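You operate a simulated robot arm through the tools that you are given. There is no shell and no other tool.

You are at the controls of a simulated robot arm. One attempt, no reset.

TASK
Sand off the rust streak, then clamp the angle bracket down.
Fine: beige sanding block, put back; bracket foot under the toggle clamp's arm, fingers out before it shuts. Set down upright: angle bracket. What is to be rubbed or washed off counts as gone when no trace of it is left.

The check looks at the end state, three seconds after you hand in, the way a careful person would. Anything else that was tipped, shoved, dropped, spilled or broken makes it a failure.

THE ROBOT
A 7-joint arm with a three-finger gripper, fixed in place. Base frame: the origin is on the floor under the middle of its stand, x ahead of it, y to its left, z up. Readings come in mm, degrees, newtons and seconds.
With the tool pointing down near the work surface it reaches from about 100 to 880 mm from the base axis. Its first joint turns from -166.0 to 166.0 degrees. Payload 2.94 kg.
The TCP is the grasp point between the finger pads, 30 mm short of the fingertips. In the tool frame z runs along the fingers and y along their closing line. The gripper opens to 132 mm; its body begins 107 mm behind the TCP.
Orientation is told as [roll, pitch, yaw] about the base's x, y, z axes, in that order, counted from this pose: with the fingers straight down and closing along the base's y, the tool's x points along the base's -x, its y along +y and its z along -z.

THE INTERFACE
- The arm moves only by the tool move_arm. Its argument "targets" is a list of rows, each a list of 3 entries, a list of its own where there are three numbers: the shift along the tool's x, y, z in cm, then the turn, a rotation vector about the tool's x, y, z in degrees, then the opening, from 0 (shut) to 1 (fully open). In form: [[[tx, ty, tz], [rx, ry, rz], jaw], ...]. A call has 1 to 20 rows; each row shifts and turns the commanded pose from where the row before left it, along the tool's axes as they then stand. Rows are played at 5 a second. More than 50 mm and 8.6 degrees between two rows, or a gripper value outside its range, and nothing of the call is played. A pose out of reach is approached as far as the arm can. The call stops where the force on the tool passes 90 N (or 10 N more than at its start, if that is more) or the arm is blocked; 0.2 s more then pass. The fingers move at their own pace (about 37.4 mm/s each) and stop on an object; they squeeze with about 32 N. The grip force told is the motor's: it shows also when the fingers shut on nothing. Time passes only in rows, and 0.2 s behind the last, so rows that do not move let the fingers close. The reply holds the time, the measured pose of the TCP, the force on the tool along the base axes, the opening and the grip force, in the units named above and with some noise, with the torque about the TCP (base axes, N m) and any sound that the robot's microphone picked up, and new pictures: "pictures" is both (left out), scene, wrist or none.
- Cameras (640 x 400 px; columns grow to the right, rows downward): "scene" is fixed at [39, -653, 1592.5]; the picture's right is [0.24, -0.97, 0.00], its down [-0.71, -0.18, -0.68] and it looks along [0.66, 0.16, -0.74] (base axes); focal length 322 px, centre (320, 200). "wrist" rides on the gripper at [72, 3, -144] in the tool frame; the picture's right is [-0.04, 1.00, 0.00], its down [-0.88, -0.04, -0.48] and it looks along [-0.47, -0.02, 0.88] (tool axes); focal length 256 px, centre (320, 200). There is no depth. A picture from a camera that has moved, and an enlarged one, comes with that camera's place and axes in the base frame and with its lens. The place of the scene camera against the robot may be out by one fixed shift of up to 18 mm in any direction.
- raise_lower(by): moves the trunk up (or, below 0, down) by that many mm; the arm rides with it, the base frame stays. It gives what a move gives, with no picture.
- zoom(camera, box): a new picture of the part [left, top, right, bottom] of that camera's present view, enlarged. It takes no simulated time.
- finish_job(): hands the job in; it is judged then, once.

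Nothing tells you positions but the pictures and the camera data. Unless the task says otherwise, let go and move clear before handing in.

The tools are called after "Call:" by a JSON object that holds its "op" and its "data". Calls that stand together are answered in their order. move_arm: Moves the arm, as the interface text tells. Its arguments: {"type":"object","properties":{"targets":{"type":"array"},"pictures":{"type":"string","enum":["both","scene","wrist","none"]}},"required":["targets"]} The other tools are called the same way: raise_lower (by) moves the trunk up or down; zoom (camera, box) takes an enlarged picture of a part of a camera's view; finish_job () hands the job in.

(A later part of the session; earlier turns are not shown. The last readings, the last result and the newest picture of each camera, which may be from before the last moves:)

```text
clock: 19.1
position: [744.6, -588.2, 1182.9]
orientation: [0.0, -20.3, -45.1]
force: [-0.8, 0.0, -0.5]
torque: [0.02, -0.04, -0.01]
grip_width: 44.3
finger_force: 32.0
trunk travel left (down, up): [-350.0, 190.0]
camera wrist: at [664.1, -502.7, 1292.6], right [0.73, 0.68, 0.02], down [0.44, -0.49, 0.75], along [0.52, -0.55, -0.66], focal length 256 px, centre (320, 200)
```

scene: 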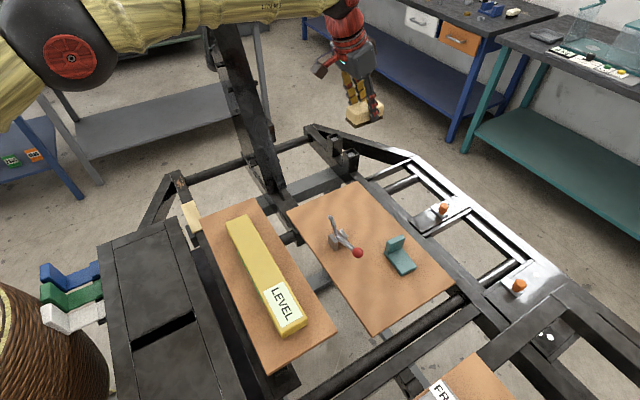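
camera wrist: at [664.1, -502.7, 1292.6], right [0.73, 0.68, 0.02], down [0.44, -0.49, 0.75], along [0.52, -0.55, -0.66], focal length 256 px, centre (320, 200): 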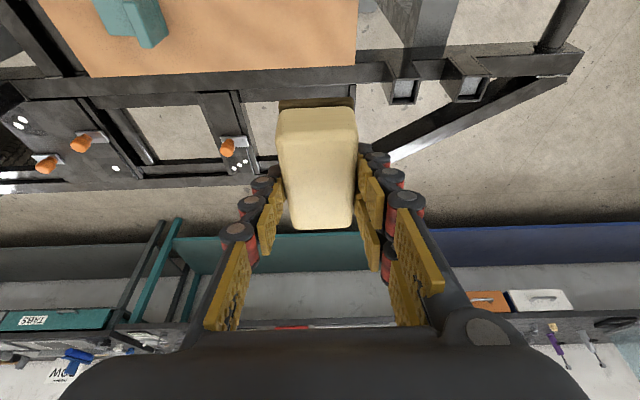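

Block is securely held. I'll carry it high around the column to above the rust, keeping its orientation for now.

Call:
{"op": "move_arm", "data": {"targets": [[[4.25, 1.12, -1.57], [0, 0, 0], 0.1], [[4.25, 1.12, -1.57], [0, 0, 0], 0.1], [[4.25, 1.12, -1.57], [0, 0, 0], 0.1], [[4.25, 1.12, -1.57], [0, 0, 0], 0.1], [[4.25, 1.12, -1.57], [0, 0, 0], 0.1], [[4.25, 1.12, -1.57], [0, 0, 0], 0.1], [[4.25, 1.12, -1.57], [0, 0, 0], 0.1], [[4.25, 1.12, -1.57], [0, 0, 0], 0.1], [[1.9, 4.38, 0.77], [0, 0, 0], 0.1], [[1.9, 4.38, 0.77], [0, 0, 0], 0.1], [[1.9, 4.38, 0.77], [0, 0, 0], 0.1], [[1.9, 4.38, 0.77], [0, 0, 0], 0.1], [[1.9, 4.38, 0.77], [0, 0, 0], 0.1], [[1.9, 4.38, 0.77], [0, 0, 0], 0.1]], "pictures": "both"}}

```text
clock: 22.1
position: [672.2, -15.1, 1098.1]
orientation: [-0.1, -20.4, -45.0]
force: [0.5, 0.7, -1.0]
torque: [-0.04, -0.01, -0.01]
grip_width: 44.1
finger_force: 31.8
trunk travel left (down, up): [-350.0, 190.0]
camera wrist: at [591.5, 71.2, 1206.8], right [0.74, 0.68, 0.01], down [0.44, -0.49, 0.75], along [0.52, -0.55, -0.66], focal length 256 px, centre (320, 200)
```

scene: 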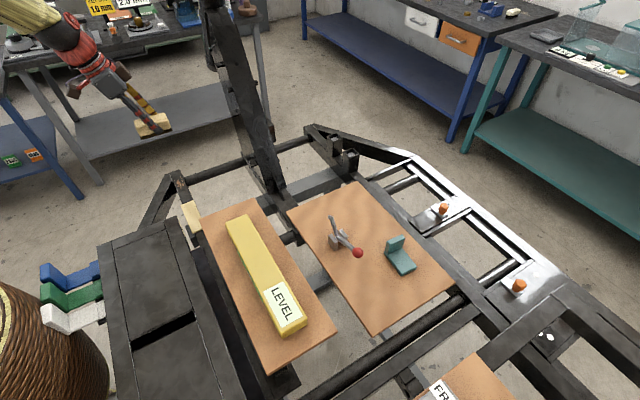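
wrist: 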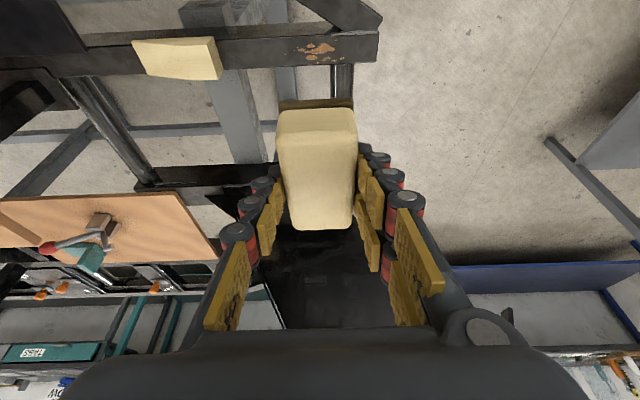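

The rust is visible ahead of the held block. I'll enlarge to pin it down from this second angle.

Call:
{"op": "zoom", "data": {"camera": "wrist", "box": [270, 10, 400, 100]}}

Call:
{"op": "zoom", "data": {"camera": "wrist", "box": [120, 0, 400, 120]}}

```text
4.44 times, centred on (335, 55) of wrist
camera zoom: at [591.5, 71.2, 1206.8], right [0.74, 0.68, 0.01], down [0.44, -0.49, 0.75], along [0.52, -0.55, -0.66], focal length 1138 px, centre (253, 844)
```

zoom: 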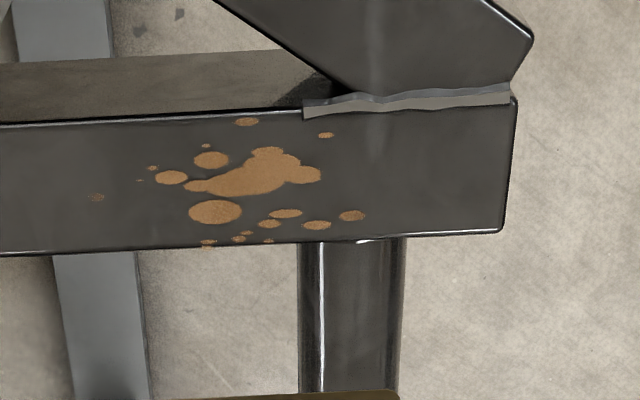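

```text
2.29 times, centred on (260, 60) of wrist
camera zoom: at [591.5, 71.2, 1206.8], right [0.74, 0.68, 0.01], down [0.44, -0.49, 0.75], along [0.52, -0.55, -0.66], focal length 585 px, centre (457, 520)
```

zoom: 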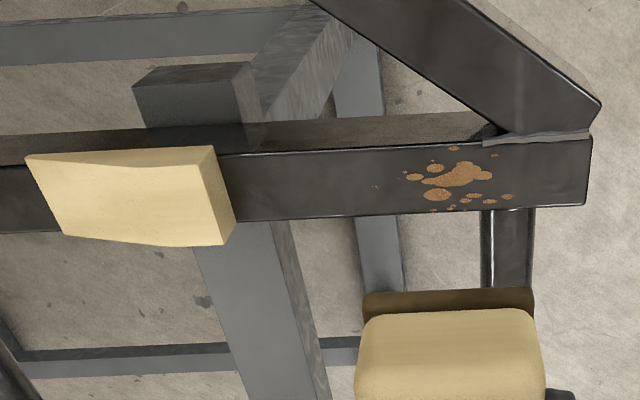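

Beam top is z≈850, centre-line perp≈486 (34 mm wide), rust from along≈421 to 502. Now I turn the tool +90° about the vertical so the block's long side runs along the beam.

Call:
{"op": "move_arm", "data": {"targets": [[[0, 0, 0], [-2.61, 0, -7.03], 0.1], [[0, 0, 0], [-2.61, 0, -7.03], 0.1], [[0, 0, 0], [-2.61, 0, -7.03], 0.1], [[0, 0, 0], [-2.61, 0, -7.03], 0.1], [[0, 0, 0], [-2.61, 0, -7.03], 0.1], [[0, 0, 0], [-2.61, 0, -7.03], 0.1], [[0, 0, 0], [-2.61, 0, -7.03], 0.1], [[0, 0, 0], [-2.61, 0, -7.03], 0.1], [[0, 0, 0], [-2.61, 0, -7.03], 0.1], [[0, 0, 0], [-2.61, 0, -7.03], 0.1], [[0, 0, 0], [-2.61, 0, -7.03], 0.1], [[0, 0, 0], [-2.61, 0, -7.03], 0.1]], "pictures": "both"}}

```text
clock: 24.7
position: [670.9, -17.9, 1098.3]
orientation: [0.1, -20.4, 45.1]
force: [0.7, 0.9, -0.3]
torque: [0.01, -0.02, -0.02]
grip_width: 44.4
finger_force: 32.0
trunk travel left (down, up): [-350.0, 190.0]
camera wrist: at [586.1, -98.7, 1207.6], right [-0.68, 0.73, 0.02], down [0.49, 0.44, 0.75], along [0.54, 0.52, -0.66], focal length 256 px, centre (320, 200)
```

scene: 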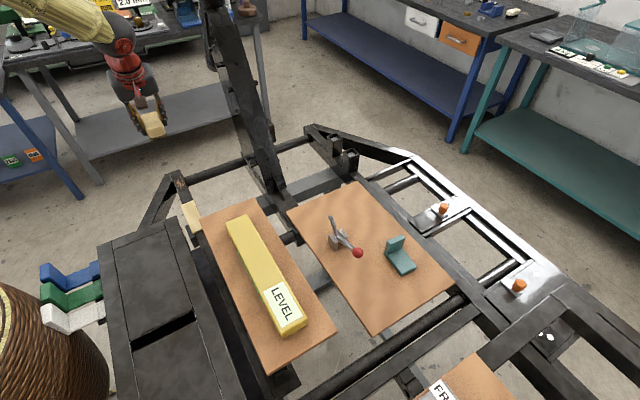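
wrist: 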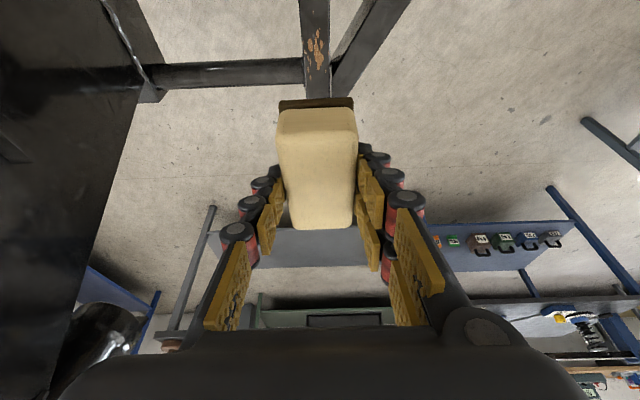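

Now aligned along the beam. Descend to about 25 mm above the beam surface.

Call:
{"op": "move_arm", "data": {"targets": [[[1.64, -0.18, 4.28], [0, 0, 0], 0.1], [[1.64, -0.18, 4.28], [0, 0, 0], 0.1], [[1.64, -0.18, 4.28], [0, 0, 0], 0.1], [[1.64, -0.18, 4.28], [0, 0, 0], 0.1]], "pictures": "both"}}

```text
clock: 25.7
position: [676.0, -25.5, 914.6]
orientation: [-0.1, -20.4, 45.0]
force: [0.7, 0.6, 0.9]
torque: [0.02, 0.08, 0.03]
grip_width: 44.3
finger_force: 32.0
trunk travel left (down, up): [-350.0, 190.0]
camera wrist: at [590.0, -107.2, 1024.3], right [-0.68, 0.74, 0.01], down [0.49, 0.44, 0.75], along [0.55, 0.52, -0.66], focal length 256 px, centre (320, 200)
```

scene: 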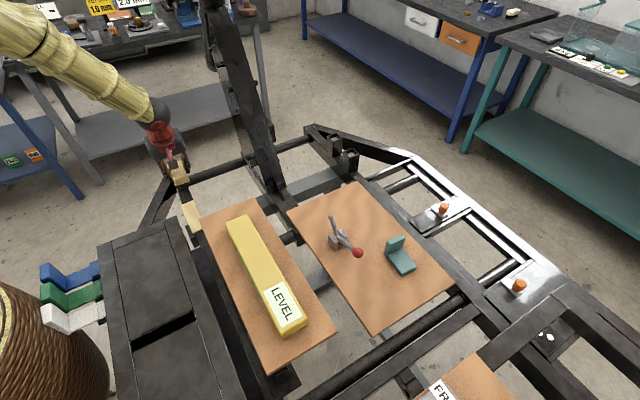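
wrist: 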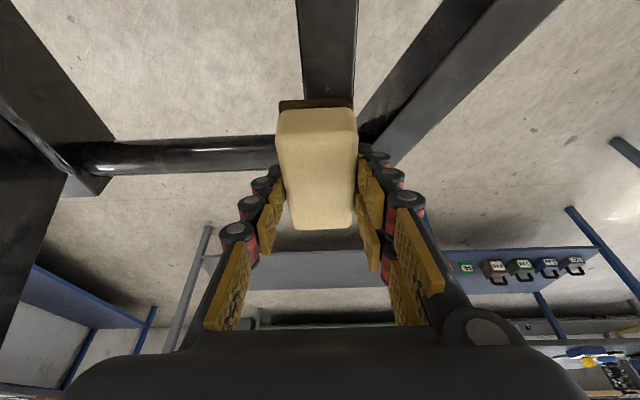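

Directly above the rust. I'll creep down towards contact and watch the force.

Call:
{"op": "move_arm", "data": {"targets": [[[0.35, 0.1, 0.94], [0, 0, 0], 0.1], [[0.28, 0.1, 0.75], [0, 0, 0], 0.1], [[0, 0, 0], [0, 0, 0], 0.1]], "pictures": "none"}}

Call:
{"op": "move_arm", "data": {"targets": [[[0.07, 0, 0.19], [0, 0, 0], 0.1], [[0.07, 0, 0.19], [0, 0, 0], 0.1], [[0, 0, 0], [0, 0, 0], 0.1]], "pictures": "none"}}

```text
clock: 26.5
position: [673.9, -23.2, 898.2]
orientation: [0.1, -20.4, 45.0]
force: [0.3, 0.3, -1.0]
torque: [0.0, 0.0, 0.01]
grip_width: 44.1
finger_force: 31.8
trunk travel left (down, up): [-350.0, 190.0]
```

```text
clock: 27.3
position: [674.7, -23.2, 892.5]
orientation: [0.0, -20.4, 45.0]
force: [0.1, -0.8, -1.1]
torque: [-0.02, -0.01, -0.01]
grip_width: 44.1
finger_force: 31.8
trunk travel left (down, up): [-350.0, 190.0]
```

Still free of contact at TCP z≈892.5; a bit further down in small steps.

Call:
{"op": "move_arm", "data": {"targets": [[[0.05, 0, 0.14], [0, 0, 0], 0.1], [[0.05, 0, 0.14], [0, 0, 0], 0.1], [[0, 0, 0], [0, 0, 0], 0.1]], "pictures": "none"}}

Call:
{"op": "move_arm", "data": {"targets": [[[0.07, 0, 0.19], [0, 0, 0], 0.1], [[0, 0, 0], [0, 0, 0], 0.1]], "pictures": "wrist"}}

```text
clock: 28.1
position: [674.1, -23.3, 891.0]
orientation: [0.0, -20.4, 45.0]
force: [0.4, 0.1, -0.7]
torque: [0.01, 0.0, 0.02]
grip_width: 44.2
finger_force: 31.8
trunk travel left (down, up): [-350.0, 190.0]
```

```text
clock: 28.7
position: [674.0, -22.2, 888.8]
orientation: [0.0, -20.3, 45.0]
force: [0.0, -0.5, -1.0]
torque: [-0.03, -0.02, -0.03]
grip_width: 44.3
finger_force: 32.6
trunk travel left (down, up): [-350.0, 190.0]
camera wrist: at [588.7, -103.3, 998.5], right [-0.68, 0.73, 0.02], down [0.49, 0.44, 0.75], along [0.55, 0.52, -0.66], focal length 256 px, centre (320, 200)
```

wrist: 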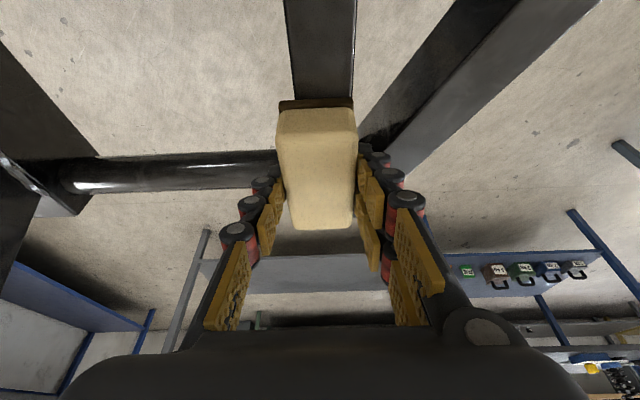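

Still no contact force; continue in 2 mm steps.

Call:
{"op": "move_arm", "data": {"targets": [[[0.07, 0, 0.19], [0, 0, 0], 0.1], [[0, 0, 0], [0, 0, 0], 0.1]], "pictures": "none"}}

Call:
{"op": "move_arm", "data": {"targets": [[[0.07, 0, 0.19], [0, 0, 0], 0.1], [[0, 0, 0], [0, 0, 0], 0.1]], "pictures": "none"}}

Call:
{"op": "move_arm", "data": {"targets": [[[0.07, 0, 0.19], [0, 0, 0], 0.1], [[0, 0, 0], [0, 0, 0], 0.1]], "pictures": "none"}}

```text
clock: 29.3
position: [673.8, -21.9, 887.2]
orientation: [-0.2, -20.5, 45.0]
force: [-3.1, 0.8, 11.1]
torque: [0.25, 0.17, 0.04]
grip_width: 44.3
finger_force: 32.1
trunk travel left (down, up): [-350.0, 190.0]
```

```text
clock: 29.9
position: [675.0, -22.9, 886.9]
orientation: [-0.3, -20.6, 45.0]
force: [-2.2, 2.6, 27.0]
torque: [0.26, -0.09, 0.0]
grip_width: 44.1
finger_force: 31.7
trunk travel left (down, up): [-350.0, 190.0]
```

```text
clock: 30.5
position: [674.1, -23.3, 883.4]
orientation: [0.0, -20.3, 45.1]
force: [4.5, 1.4, 19.7]
torque: [0.17, -0.17, -0.22]
grip_width: 44.5
finger_force: 32.0
trunk travel left (down, up): [-350.0, 190.0]
```

Contact found at TCP z≈887, now pressing about 20 N (block slid ~3 mm up in the fingers). I'll rub back and forth along the beam in short strokes.

Call:
{"op": "move_arm", "data": {"targets": [[[-0.75, 0, 0.28], [0, 0, 0], 0.1], [[-0.75, 0, 0.28], [0, 0, 0], 0.1], [[0.75, 0, -0.28], [0, 0, 0], 0.1], [[0.75, 0, -0.28], [0, 0, 0], 0.1], [[0.75, 0, -0.28], [0, 0, 0], 0.1], [[0.75, 0, -0.28], [0, 0, 0], 0.1], [[-0.75, 0, 0.28], [0, 0, 0], 0.1], [[-0.75, 0, 0.28], [0, 0, 0], 0.1]], "pictures": "both"}}

```text
clock: 32.3
position: [673.3, -22.6, 882.4]
orientation: [-0.1, -20.4, 45.0]
force: [-1.3, -2.5, 6.6]
torque: [0.06, -0.03, -0.01]
grip_width: 44.6
finger_force: 31.9
trunk travel left (down, up): [-350.0, 190.0]
camera wrist: at [587.2, -103.5, 991.9], right [-0.68, 0.74, 0.02], down [0.49, 0.44, 0.75], along [0.55, 0.52, -0.66], focal length 256 px, centre (320, 200)
```

scene: 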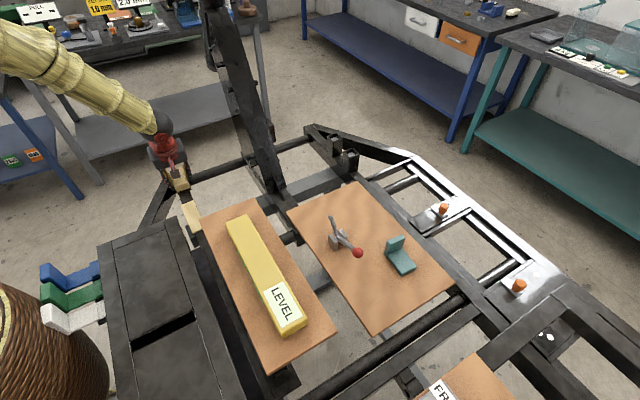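
wrist: 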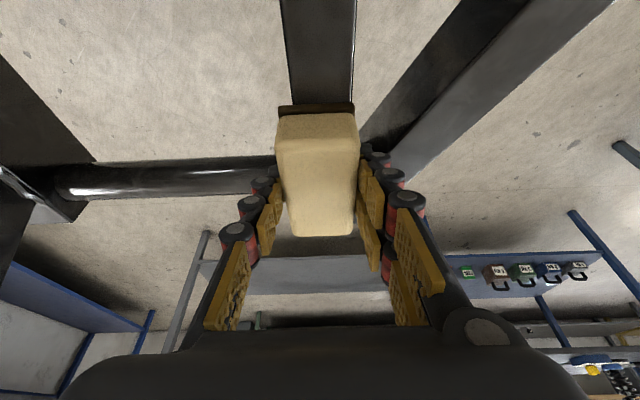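

Pressure is lower now as the block settled in the fingers. I'll press 1 mm further and rub again with a little sideways drift.

Call:
{"op": "move_arm", "data": {"targets": [[[0.035, 0, 0.094], [0, 0, 0], 0.1], [[-0.75, -0.1, 0.28], [0, 0, 0], 0.1], [[-0.75, -0.1, 0.28], [0, 0, 0], 0.1], [[0.75, 0, -0.28], [0, 0, 0], 0.1], [[0.75, 0, -0.28], [0, 0, 0], 0.1], [[0.75, 0, -0.28], [0, 0, 0], 0.1], [[0.75, 0, -0.28], [0, 0, 0], 0.1], [[-0.75, 0.1, 0.28], [0, 0, 0], 0.1], [[-0.75, 0.1, 0.28], [0, 0, 0], 0.1], [[-0.75, 0, 0.28], [0, 0, 0], 0.1], [[-0.75, 0, 0.28], [0, 0, 0], 0.1], [[0.75, 0, -0.28], [0, 0, 0], 0.1], [[0.75, 0, -0.28], [0, 0, 0], 0.1]], "pictures": "none"}}

Call:
{"op": "move_arm", "data": {"targets": [[[-0.35, 0, -0.94], [0, 0, 0], 0.1], [[-1.0, 0, -2.8], [0, 0, 0], 0.1], [[-1.5, 0, -4.1], [0, 0, 0], 0.1], [[-1.5, 0, -4.1], [0, 0, 0], 0.1]], "pictures": "both"}}

Call:
{"op": "zoom", "data": {"camera": "scene", "box": [140, 130, 240, 220]}}

Call:
{"op": "zoom", "data": {"camera": "wrist", "box": [250, 0, 410, 120]}}

```text
clock: 35.1
position: [673.4, -22.4, 881.8]
orientation: [0.0, -20.4, 45.1]
force: [1.1, 1.5, 2.5]
torque: [0.1, -0.18, -0.01]
grip_width: 44.3
finger_force: 32.7
trunk travel left (down, up): [-350.0, 190.0]
```

```text
clock: 36.1
position: [671.2, -20.8, 1008.8]
orientation: [0.1, -20.3, 45.1]
force: [-0.9, -0.3, -1.8]
torque: [0.01, -0.06, -0.02]
grip_width: 44.3
finger_force: 31.9
trunk travel left (down, up): [-350.0, 190.0]
camera wrist: at [586.3, -101.4, 1117.4], right [-0.68, 0.73, 0.02], down [0.49, 0.44, 0.75], along [0.54, 0.52, -0.66], focal length 256 px, centre (320, 200)
```

scene: 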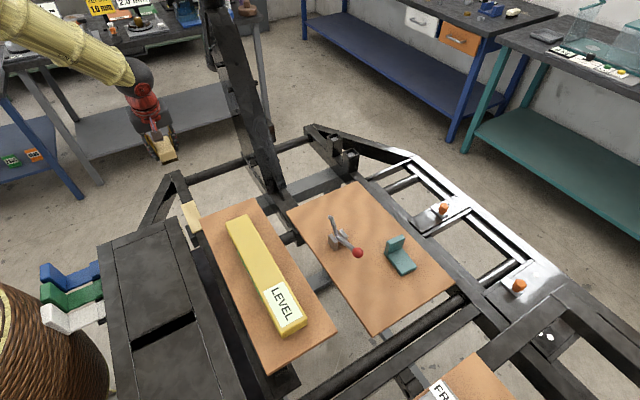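
wrist: 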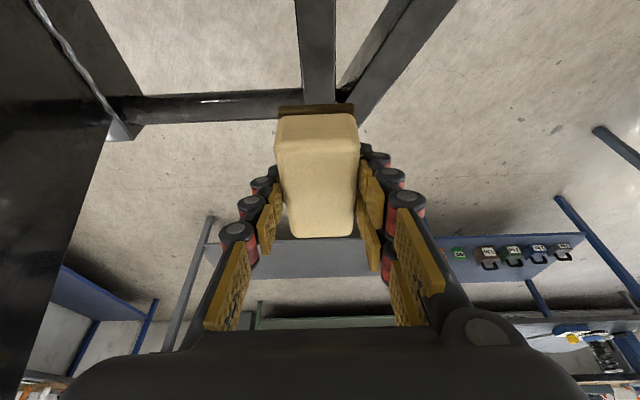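

```text
4.44 times, centred on (190, 175) of scene
camera zoom: at [39.0, -653.0, 1592.5], right [0.24, -0.97, 0.0], down [-0.71, -0.18, -0.68], along [0.66, 0.16, -0.74], focal length 1433 px, centre (898, 311)
```

zoom: 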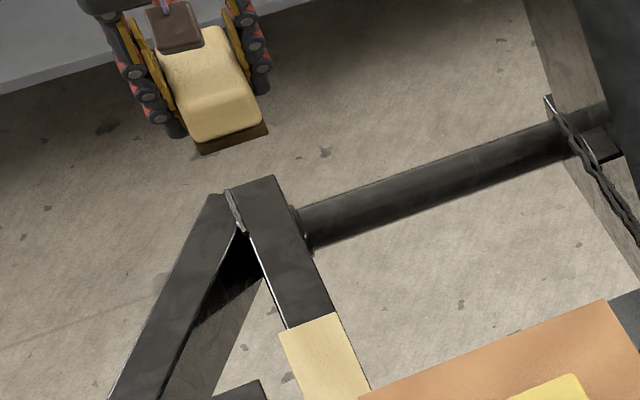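

```text
3.33 times, centred on (330, 60) of wrist
camera zoom: at [586.3, -101.4, 1117.4], right [-0.68, 0.73, 0.02], down [0.49, 0.44, 0.75], along [0.54, 0.52, -0.66], focal length 853 px, centre (287, 667)
```

zoom: 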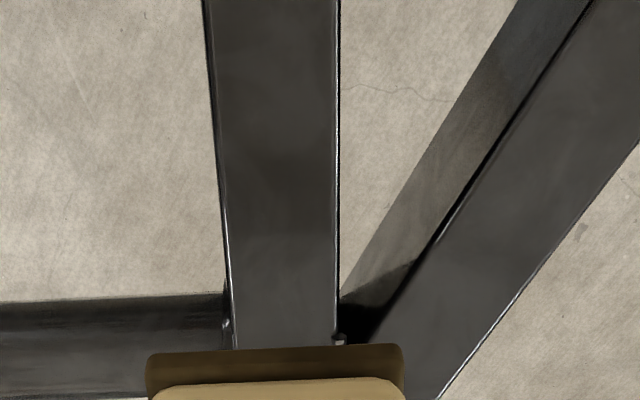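

The rust looks gone. I'll enlarge the scene view and lift further to inspect the whole area with the wrist camera.

Call:
{"op": "zoom", "data": {"camera": "scene", "box": [160, 165, 220, 210]}}

Call:
{"op": "move_arm", "data": {"targets": [[[-1.5, 0, -4.1], [0, 0, 0], 0.1], [[-1.5, 0, -4.1], [0, 0, 0], 0.1], [[-1.5, 0, -4.1], [0, 0, 0], 0.1]], "pictures": "both"}}

Call:
{"op": "zoom", "data": {"camera": "wrist", "box": [260, 0, 380, 110]}}

```text
8.89 times, centred on (190, 188) of scene
camera zoom: at [39.0, -653.0, 1592.5], right [0.24, -0.97, 0.0], down [-0.71, -0.18, -0.68], along [0.66, 0.16, -0.74], focal length 2866 px, centre (1476, 311)
```

zoom: 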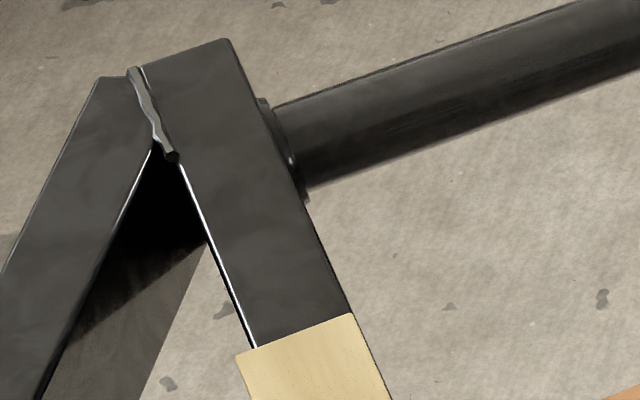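

```text
clock: 36.9
position: [672.3, -24.2, 1139.1]
orientation: [0.1, -20.4, 44.9]
force: [-0.1, 0.5, -2.2]
torque: [0.01, -0.04, -0.01]
grip_width: 44.6
finger_force: 31.9
trunk travel left (down, up): [-350.0, 190.0]
camera wrist: at [586.9, -103.7, 1248.5], right [-0.68, 0.74, 0.02], down [0.49, 0.44, 0.75], along [0.55, 0.52, -0.66], focal length 256 px, centre (320, 200)
```

scene: 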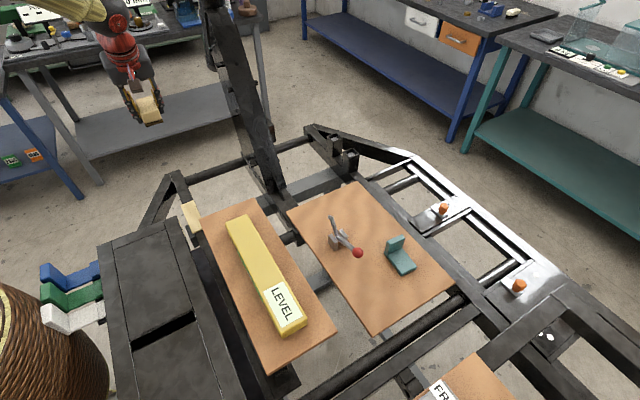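
wrist: 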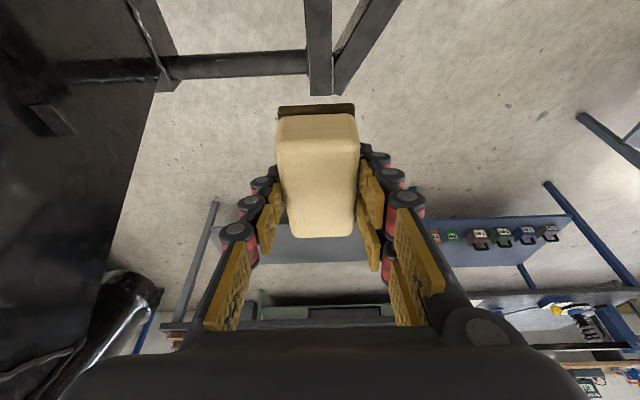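

```text
3.64 times, centred on (320, 55) of wrist
camera zoom: at [586.9, -103.7, 1248.5], right [-0.68, 0.74, 0.02], down [0.49, 0.44, 0.75], along [0.55, 0.52, -0.66], focal length 931 px, centre (320, 727)
```

zoom: 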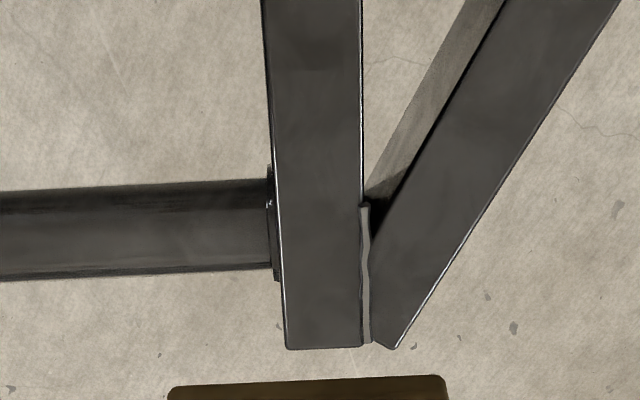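

No trace of rust remains. Now I turn the block back to its original heading.

Call:
{"op": "move_arm", "data": {"targets": [[[0, 0, 0], [2.61, 0, 7.03], 0.1], [[0, 0, 0], [2.61, 0, 7.03], 0.1], [[0, 0, 0], [2.61, 0, 7.03], 0.1], [[0, 0, 0], [2.61, 0, 7.03], 0.1], [[0, 0, 0], [2.61, 0, 7.03], 0.1], [[0, 0, 0], [2.61, 0, 7.03], 0.1], [[0, 0, 0], [2.61, 0, 7.03], 0.1], [[0, 0, 0], [2.61, 0, 7.03], 0.1], [[0, 0, 0], [2.61, 0, 7.03], 0.1], [[0, 0, 0], [2.61, 0, 7.03], 0.1], [[0, 0, 0], [2.61, 0, 7.03], 0.1], [[0, 0, 0], [2.61, 0, 7.03], 0.1]], "pictures": "both"}}

Call:
{"op": "zoom", "data": {"camera": "wrist", "box": [230, 0, 400, 120]}}

```text
clock: 39.5
position: [672.3, -23.7, 1138.9]
orientation: [-0.1, -20.4, -45.1]
force: [0.5, 0.5, -1.2]
torque: [-0.05, 0.02, 0.0]
grip_width: 44.5
finger_force: 32.2
trunk travel left (down, up): [-350.0, 190.0]
camera wrist: at [591.6, 62.4, 1248.3], right [0.74, 0.68, 0.01], down [0.44, -0.49, 0.75], along [0.52, -0.55, -0.66], focal length 256 px, centre (320, 200)
```

scene: 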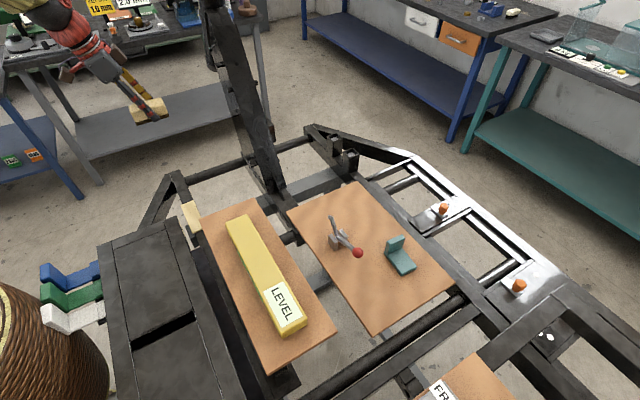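
wrist: 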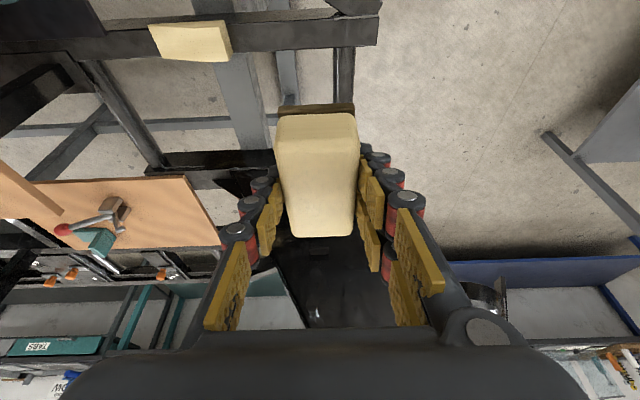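

```text
3.33 times, centred on (315, 60) of wrist
camera zoom: at [591.6, 62.4, 1248.3], right [0.74, 0.68, 0.01], down [0.44, -0.49, 0.75], along [0.52, -0.55, -0.66], focal length 853 px, centre (337, 667)
```

zoom: 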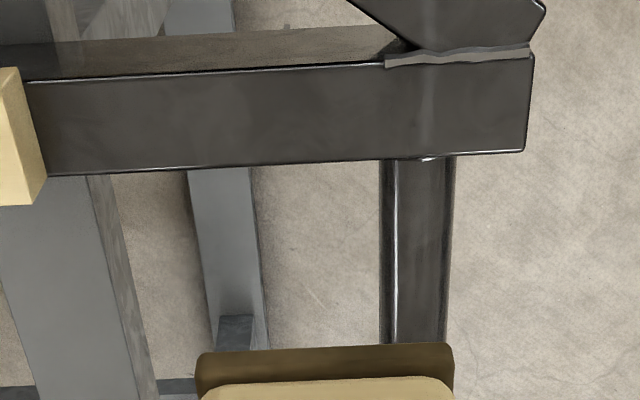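

The beam is clean from this side too. Carrying the block back along the same safe route to above its original spot.

Call:
{"op": "move_arm", "data": {"targets": [[[-1.62, -4.305, -0.18], [0, 0, 0], 0.1], [[-1.62, -4.305, -0.18], [0, 0, 0], 0.1], [[-1.62, -4.305, -0.18], [0, 0, 0], 0.1], [[-1.62, -4.305, -0.18], [0, 0, 0], 0.1], [[-1.62, -4.305, -0.18], [0, 0, 0], 0.1], [[-1.62, -4.305, -0.18], [0, 0, 0], 0.1], [[-4.22, -1.13, 1.56], [0, 0, 0], 0.1], [[-4.22, -1.13, 1.56], [0, 0, 0], 0.1], [[-4.22, -1.13, 1.56], [0, 0, 0], 0.1], [[-4.22, -1.13, 1.56], [0, 0, 0], 0.1], [[-4.22, -1.13, 1.56], [0, 0, 0], 0.1], [[-4.22, -1.13, 1.56], [0, 0, 0], 0.1], [[-4.22, -1.13, 1.56], [0, 0, 0], 0.1], [[-4.22, -1.13, 1.56], [0, 0, 0], 0.1]], "pictures": "both"}}

```text
clock: 42.5
position: [743.0, -586.7, 1181.6]
orientation: [0.1, -20.1, -45.0]
force: [1.3, -1.0, -1.7]
torque: [0.04, 0.0, 0.02]
grip_width: 44.3
finger_force: 31.8
trunk travel left (down, up): [-350.0, 190.0]
camera wrist: at [663.1, -501.6, 1290.9], right [0.73, 0.68, 0.01], down [0.44, -0.49, 0.75], along [0.52, -0.54, -0.66], focal length 256 px, centre (320, 200)
```

scene: 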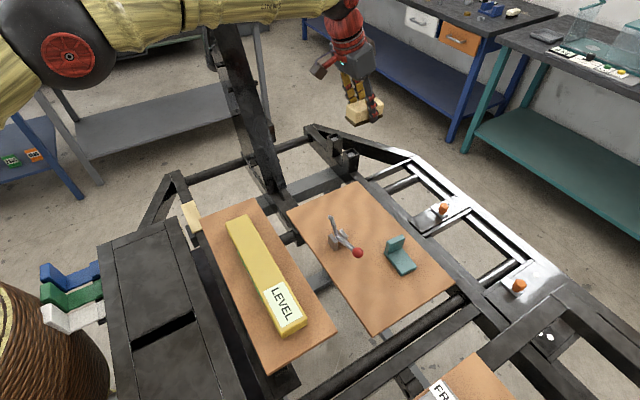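
wrist: 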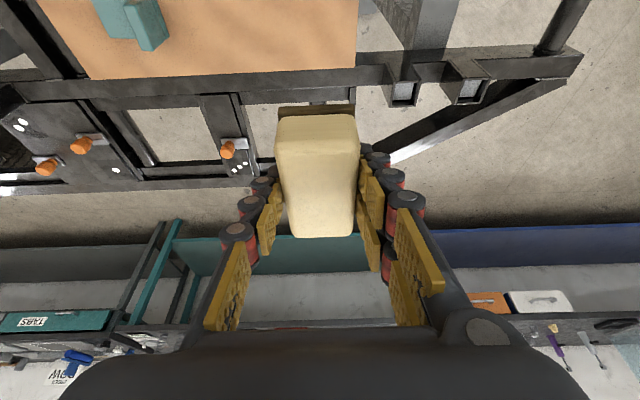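

Back directly above its spot. Lowering to just above the board.

Call:
{"op": "move_arm", "data": {"targets": [[[1.59, 0, 4.3], [0, 0, 0], 0.1], [[1.59, 0, 4.3], [0, 0, 0], 0.1], [[1.59, 0, 4.3], [0, 0, 0], 0.1], [[1.59, 0, 4.3], [0, 0, 0], 0.1], [[1.59, 0, 4.3], [0, 0, 0], 0.1], [[1.5, 0, 4.06], [0, 0, 0], 0.1], [[0, 0, 0], [0, 0, 0], 0.1]], "pictures": "both"}}

Call:
{"op": "zoom", "data": {"camera": "scene", "box": [280, 130, 420, 230]}}

```text
clock: 44.1
position: [743.8, -585.2, 909.8]
orientation: [0.0, -20.3, -45.0]
force: [0.0, 0.3, -1.5]
torque: [-0.03, 0.0, 0.03]
grip_width: 44.7
finger_force: 32.1
trunk travel left (down, up): [-350.0, 190.0]
camera wrist: at [663.5, -499.6, 1019.0], right [0.73, 0.68, 0.02], down [0.44, -0.49, 0.75], along [0.52, -0.55, -0.66], focal length 256 px, centre (320, 200)
```

scene: 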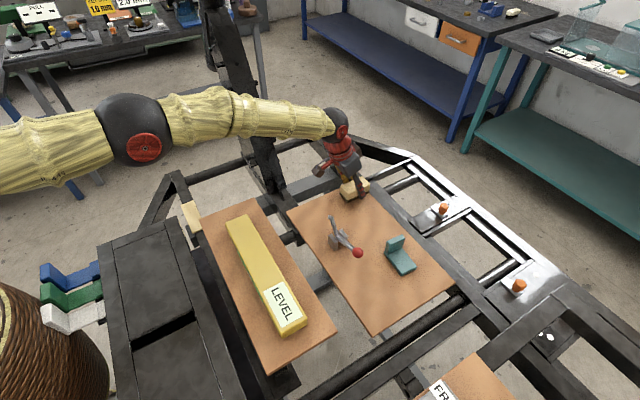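
wrist: 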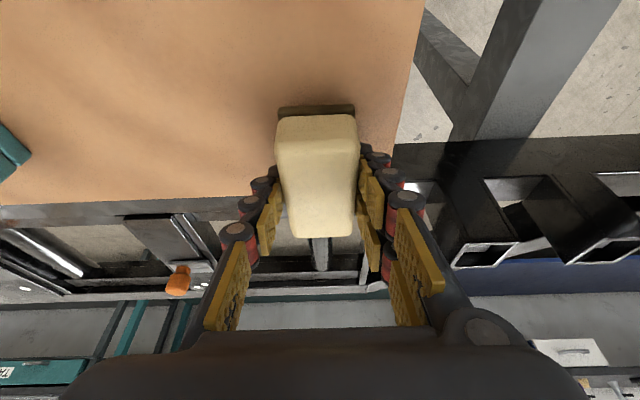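

```text
4.00 times, centred on (350, 180) of scene
camera zoom: at [39.0, -653.0, 1592.5], right [0.24, -0.97, 0.0], down [-0.71, -0.18, -0.68], along [0.66, 0.16, -0.74], focal length 1290 px, centre (200, 280)
```

zoom: 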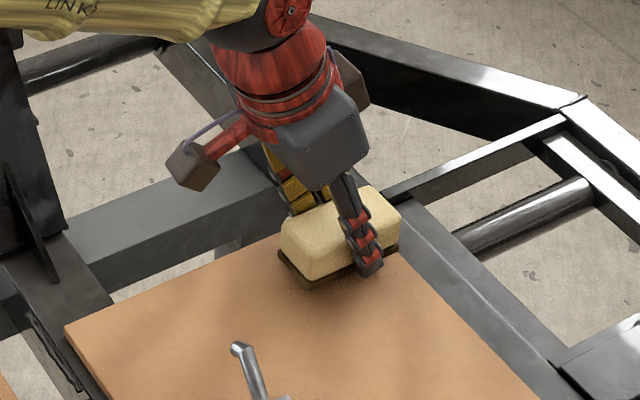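

Slightly off by 2 mm along the board; I'll correct it and creep down to contact.

Call:
{"op": "move_arm", "data": {"targets": [[[0.14, -0.1, 0.38], [0, 0, 0], 0.1], [[0.14, -0.1, 0.38], [0, 0, 0], 0.1], [[0, 0, 0], [0, 0, 0], 0.1]], "pictures": "none"}}

Call:
{"op": "move_arm", "data": {"targets": [[[0.07, 0, 0.19], [0, 0, 0], 0.1], [[0, 0, 0], [0, 0, 0], 0.1]], "pictures": "none"}}

Call:
{"op": "move_arm", "data": {"targets": [[[0.07, 0, 0.19], [0, 0, 0], 0.1], [[0, 0, 0], [0, 0, 0], 0.1]], "pictures": "none"}}

```text
clock: 44.9
position: [741.7, -587.4, 902.2]
orientation: [0.0, -20.3, -45.0]
force: [-0.2, 0.2, -2.0]
torque: [-0.01, -0.03, 0.01]
grip_width: 44.6
finger_force: 32.0
trunk travel left (down, up): [-350.0, 190.0]
```

```text
clock: 45.5
position: [742.4, -587.3, 900.8]
orientation: [-0.1, -20.2, -45.0]
force: [-0.7, 0.2, -0.6]
torque: [-0.01, 0.03, -0.02]
grip_width: 44.4
finger_force: 32.7
trunk travel left (down, up): [-350.0, 190.0]
```

```text
clock: 46.1
position: [741.9, -588.6, 899.3]
orientation: [-0.1, -20.5, -44.9]
force: [0.2, -0.8, -0.7]
torque: [0.0, 0.0, 0.05]
grip_width: 44.4
finger_force: 32.0
trunk travel left (down, up): [-350.0, 190.0]
```

Call:
{"op": "move_arm", "data": {"targets": [[[0.07, 0, 0.19], [0, 0, 0], 0.1], [[0, 0, 0], [0, 0, 0], 0.1]], "pictures": "none"}}

Call:
{"op": "move_arm", "data": {"targets": [[[0.035, 0, 0.094], [0, 0, 0], 0.1], [[0, 0, 0], [0, 0, 0], 0.1]], "pictures": "wrist"}}

```text
clock: 46.7
position: [742.9, -588.7, 896.8]
orientation: [-0.1, -20.4, -45.0]
force: [-1.1, 1.0, 4.3]
torque: [0.17, -0.02, 0.02]
grip_width: 44.2
finger_force: 32.0
trunk travel left (down, up): [-350.0, 190.0]
```

```text
clock: 47.3
position: [741.9, -587.9, 897.1]
orientation: [0.0, -20.5, -45.1]
force: [1.1, 1.4, 8.5]
torque: [0.32, -0.12, -0.02]
grip_width: 44.3
finger_force: 31.7
trunk travel left (down, up): [-350.0, 190.0]
camera wrist: at [661.2, -502.8, 1006.6], right [0.73, 0.68, 0.02], down [0.44, -0.49, 0.75], along [0.52, -0.55, -0.66], focal length 256 px, centre (320, 200)
```

wrist: 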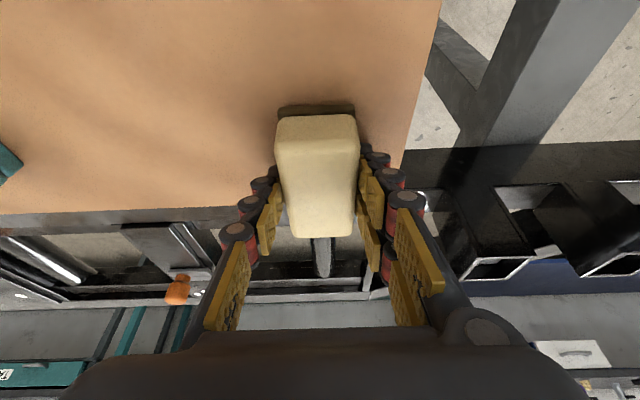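

The pad rests on the board at its original place (8 N). I relieve the pressure slightly and open the fingers.

Call:
{"op": "move_arm", "data": {"targets": [[[-0.035, 0, -0.094], [0, 0, 0], 0.1], [[0, 0, 0], [0, 0, 0], 0.4], [[0, 0, 0], [0, 0, 0], 0.55], [[0, 0, 0], [0, 0, 0], 0.7], [[0, 0, 0], [0, 0, 0], 0.75], [[0, 0, 0], [0, 0, 0], 0.75]], "pictures": "both"}}

Call:
{"op": "zoom", "data": {"camera": "wrist", "box": [220, 80, 420, 260]}}

```text
clock: 48.7
position: [742.7, -588.2, 896.2]
orientation: [0.0, -20.3, -44.9]
force: [0.0, 0.4, -0.4]
torque: [0.03, 0.04, 0.03]
grip_width: 99.2
finger_force: 0.0
trunk travel left (down, up): [-350.0, 190.0]
camera wrist: at [661.2, -502.8, 1005.5], right [0.73, 0.68, 0.02], down [0.44, -0.49, 0.75], along [0.52, -0.55, -0.66], focal length 256 px, centre (320, 200)
```

scene: 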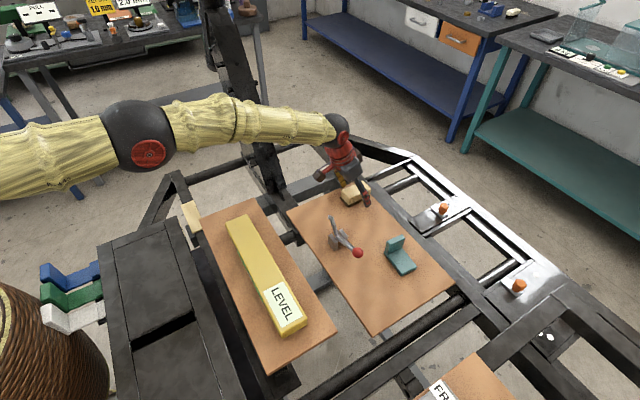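
wrist: 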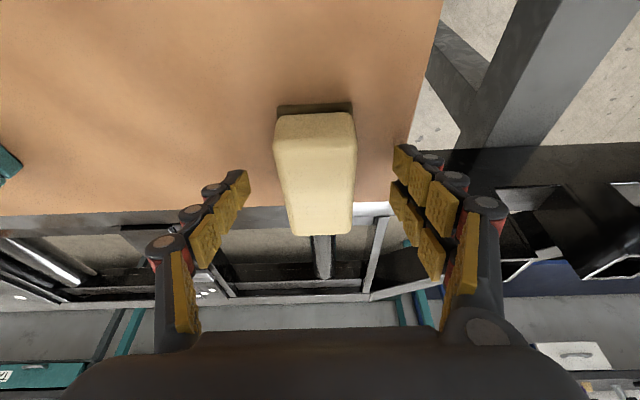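

```text
2.22 times, centred on (320, 170) of wrist
camera zoom: at [661.2, -502.8, 1005.5], right [0.73, 0.68, 0.02], down [0.44, -0.49, 0.75], along [0.52, -0.55, -0.66], focal length 569 px, centre (320, 267)
```

zoom: 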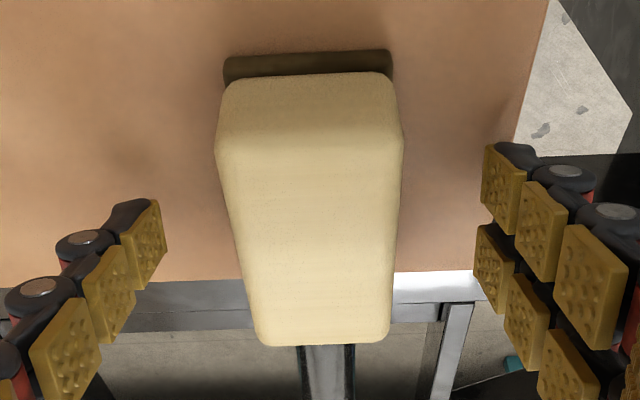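

The sanding block stands flat on its spot. Lifting away and moving to hover over the bracket for a close look.

Call:
{"op": "move_arm", "data": {"targets": [[[-0.66, 0, -1.78], [0, 0, 0], 0.75], [[-1.32, 0, -3.56], [0, 0, 0], 0.75], [[-1.32, 0, -3.56], [0, 0, 0], 0.75], [[-1.32, 0, -3.56], [0, 0, 0], 0.75], [[0.84, -4.35, -0.31], [0, 0, 0], 0.75], [[0.84, -4.35, -0.31], [0, 0, 0], 0.75], [[0.84, -4.35, -0.31], [0, 0, 0], 0.75], [[0.84, -4.35, -0.31], [0, 0, 0], 0.75], [[0.84, -4.35, -0.31], [0, 0, 0], 0.75]], "pictures": "both"}}

Call:
{"op": "zoom", "data": {"camera": "scene", "box": [280, 160, 460, 290]}}

Call:
{"op": "zoom", "data": {"camera": "wrist", "box": [200, 40, 440, 200]}}

```text
clock: 50.7
position: [555.5, -710.4, 1028.6]
orientation: [0.0, -20.5, -45.1]
force: [-0.6, -0.2, 0.2]
torque: [-0.04, -0.04, 0.02]
grip_width: 98.9
finger_force: 0.0
trunk travel left (down, up): [-350.0, 190.0]
camera wrist: at [474.4, -625.7, 1138.8], right [0.73, 0.68, 0.02], down [0.44, -0.49, 0.75], along [0.52, -0.55, -0.66], focal length 256 px, centre (320, 200)
```

scene: 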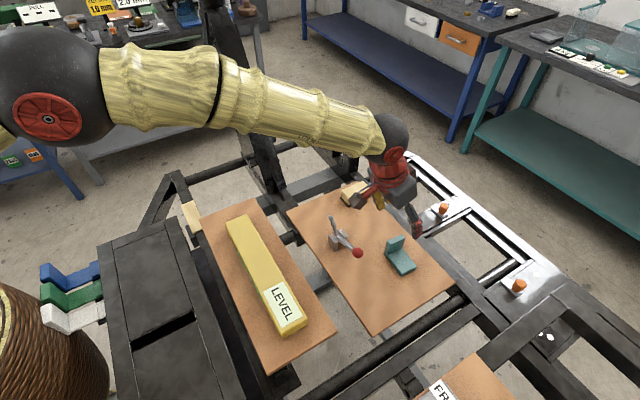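
wrist: 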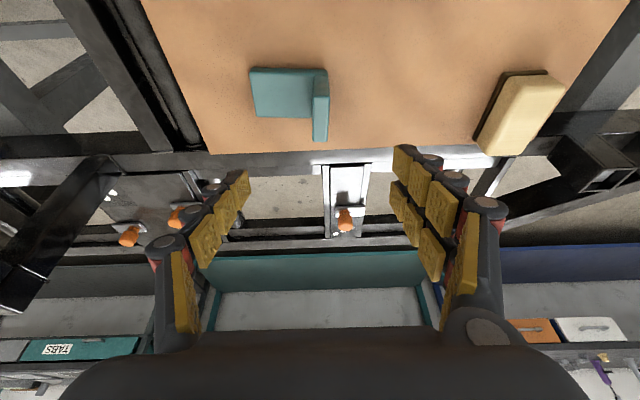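

```text
3.08 times, centred on (370, 225) of scene
camera zoom: at [39.0, -653.0, 1592.5], right [0.24, -0.97, 0.0], down [-0.71, -0.18, -0.68], along [0.66, 0.16, -0.74], focal length 992 px, centre (166, 123)
```

zoom: 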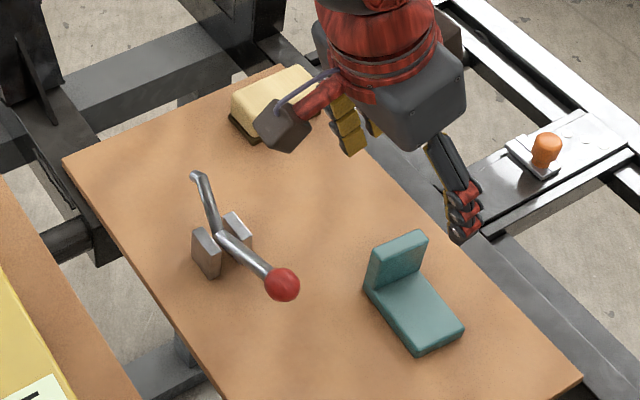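

```text
2.50 times, centred on (320, 120) of wrist
camera zoom: at [474.4, -625.7, 1138.8], right [0.73, 0.68, 0.02], down [0.44, -0.49, 0.75], along [0.52, -0.55, -0.66], focal length 640 px, centre (320, 400)
```

zoom: 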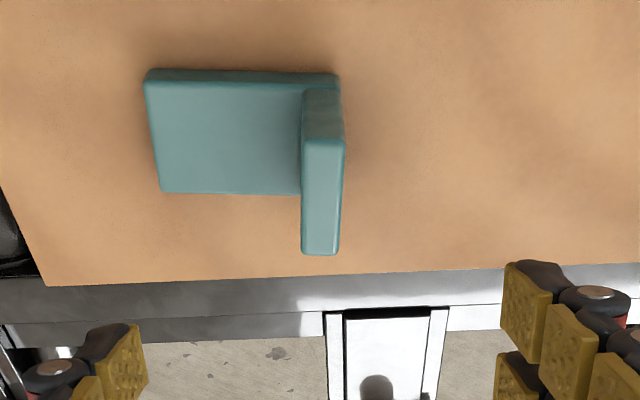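

Clear view: bracket upright centre ≈ perp 913, along -108, turned about 4° from the board axes, top at z≈916. I'll yaw to match, narrow the fingers to half, and descend part way.

Call:
{"op": "move_arm", "data": {"targets": [[[0, 0, 0], [1.23, 0, 3.28], 0.5], [[0.86, 0.083, 4.04], [0, 0, 0], 0.5], [[0.86, 0.083, 4.04], [0, 0, 0], 0.5], [[0, 0, 0], [0, 0, 0], 0.5]], "pictures": "both"}}

Call:
{"op": "zoom", "data": {"camera": "wrist", "box": [200, 70, 440, 250]}}

Call:
{"op": "zoom", "data": {"camera": "scene", "box": [300, 140, 480, 290]}}

```text
clock: 51.7
position: [565.1, -717.0, 949.9]
orientation: [-0.1, -20.4, -48.5]
force: [0.0, -0.7, 0.4]
torque: [0.01, -0.01, 0.02]
grip_width: 66.3
finger_force: 0.0
trunk travel left (down, up): [-350.0, 190.0]
camera wrist: at [490.3, -626.4, 1058.3], right [0.78, 0.63, 0.02], down [0.41, -0.52, 0.75], along [0.48, -0.58, -0.66], focal length 256 px, centre (320, 200)
```

scene: 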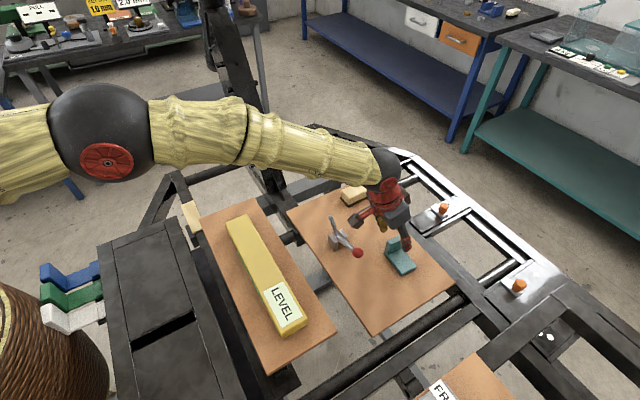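
wrist: 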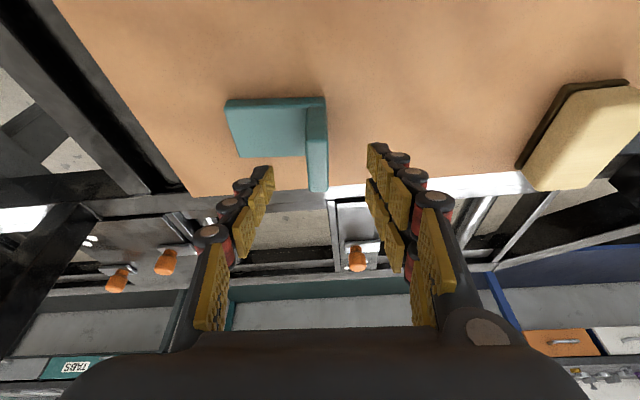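

```text
2.22 times, centred on (320, 160) of wrist
camera zoom: at [490.3, -626.4, 1058.3], right [0.78, 0.63, 0.02], down [0.41, -0.52, 0.75], along [0.48, -0.58, -0.66], focal length 569 px, centre (320, 289)
```

zoom: 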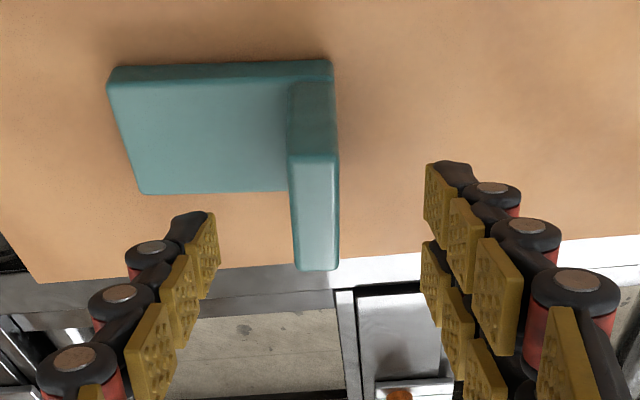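

```text
2.67 times, centred on (390, 215) of scene
camera zoom: at [39.0, -653.0, 1592.5], right [0.24, -0.97, 0.0], down [-0.71, -0.18, -0.68], along [0.66, 0.16, -0.74], focal length 860 px, centre (133, 160)
```

zoom: 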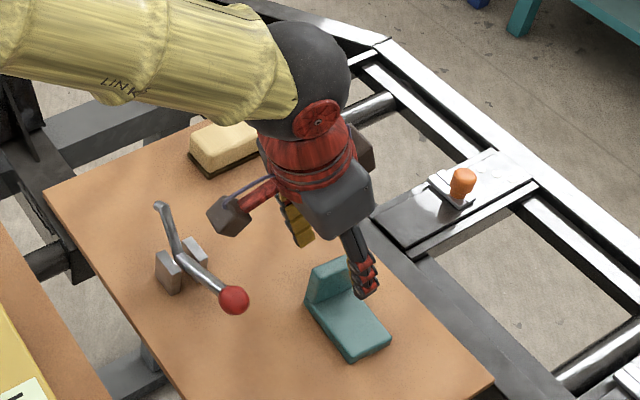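

Alignment is within 1 mm. Descending the rest so the fingers straddle the upright, staying above the foot.

Call:
{"op": "move_arm", "data": {"targets": [[[0.38, -0.05, 2.0], [0, 0, 0], 0.5], [[0.38, -0.05, 2.0], [0, 0, 0], 0.5], [[0, 0, 0], [0, 0, 0], 0.5]], "pictures": "both"}}

Call:
{"op": "zoom", "data": {"camera": "wrist", "box": [200, 90, 440, 270]}}

Call:
{"op": "zoom", "data": {"camera": "scene", "box": [340, 180, 460, 290]}}

```text
clock: 52.5
position: [568.4, -723.5, 907.4]
orientation: [0.0, -20.4, -48.5]
force: [0.7, 0.6, 0.4]
torque: [-0.01, 0.01, -0.01]
grip_width: 65.8
finger_force: 0.0
trunk travel left (down, up): [-350.0, 190.0]
camera wrist: at [492.9, -633.2, 1017.1], right [0.78, 0.63, 0.02], down [0.41, -0.52, 0.75], along [0.48, -0.58, -0.66], focal length 256 px, centre (320, 200)
```

scene: 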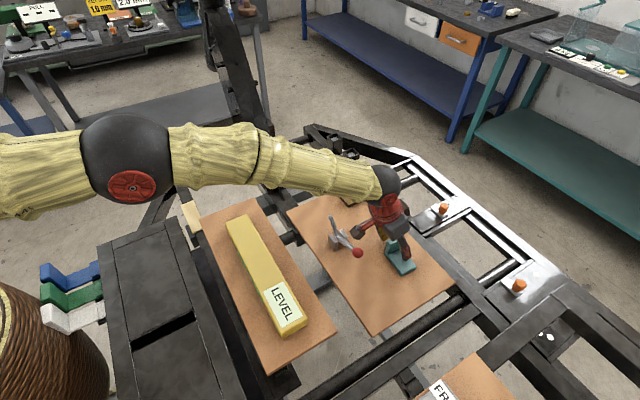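
wrist: 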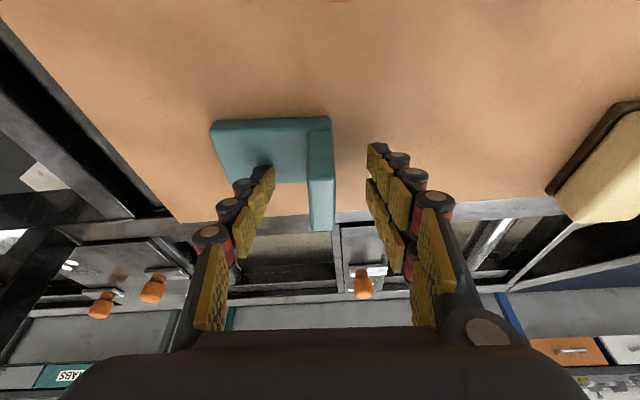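

```text
2.22 times, centred on (320, 180) of wrist
camera zoom: at [492.9, -633.2, 1017.1], right [0.78, 0.63, 0.02], down [0.41, -0.52, 0.75], along [0.48, -0.58, -0.66], focal length 569 px, centre (320, 244)
```

zoom: 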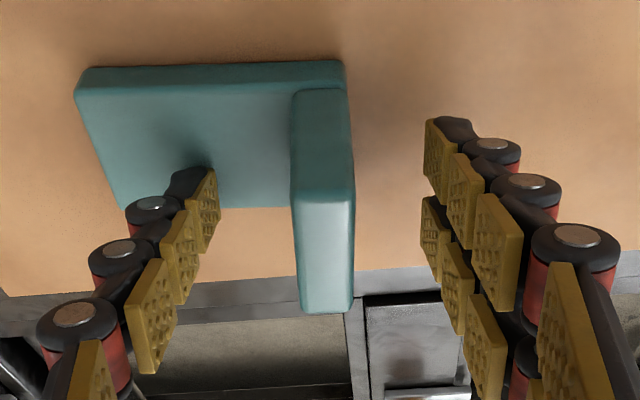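

```text
3.64 times, centred on (400, 235) of scene
camera zoom: at [39.0, -653.0, 1592.5], right [0.24, -0.97, 0.0], down [-0.71, -0.18, -0.68], along [0.66, 0.16, -0.74], focal length 1172 px, centre (29, 73)
```

zoom: 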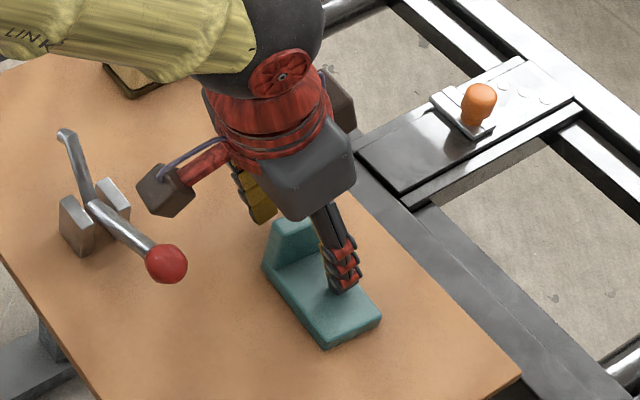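

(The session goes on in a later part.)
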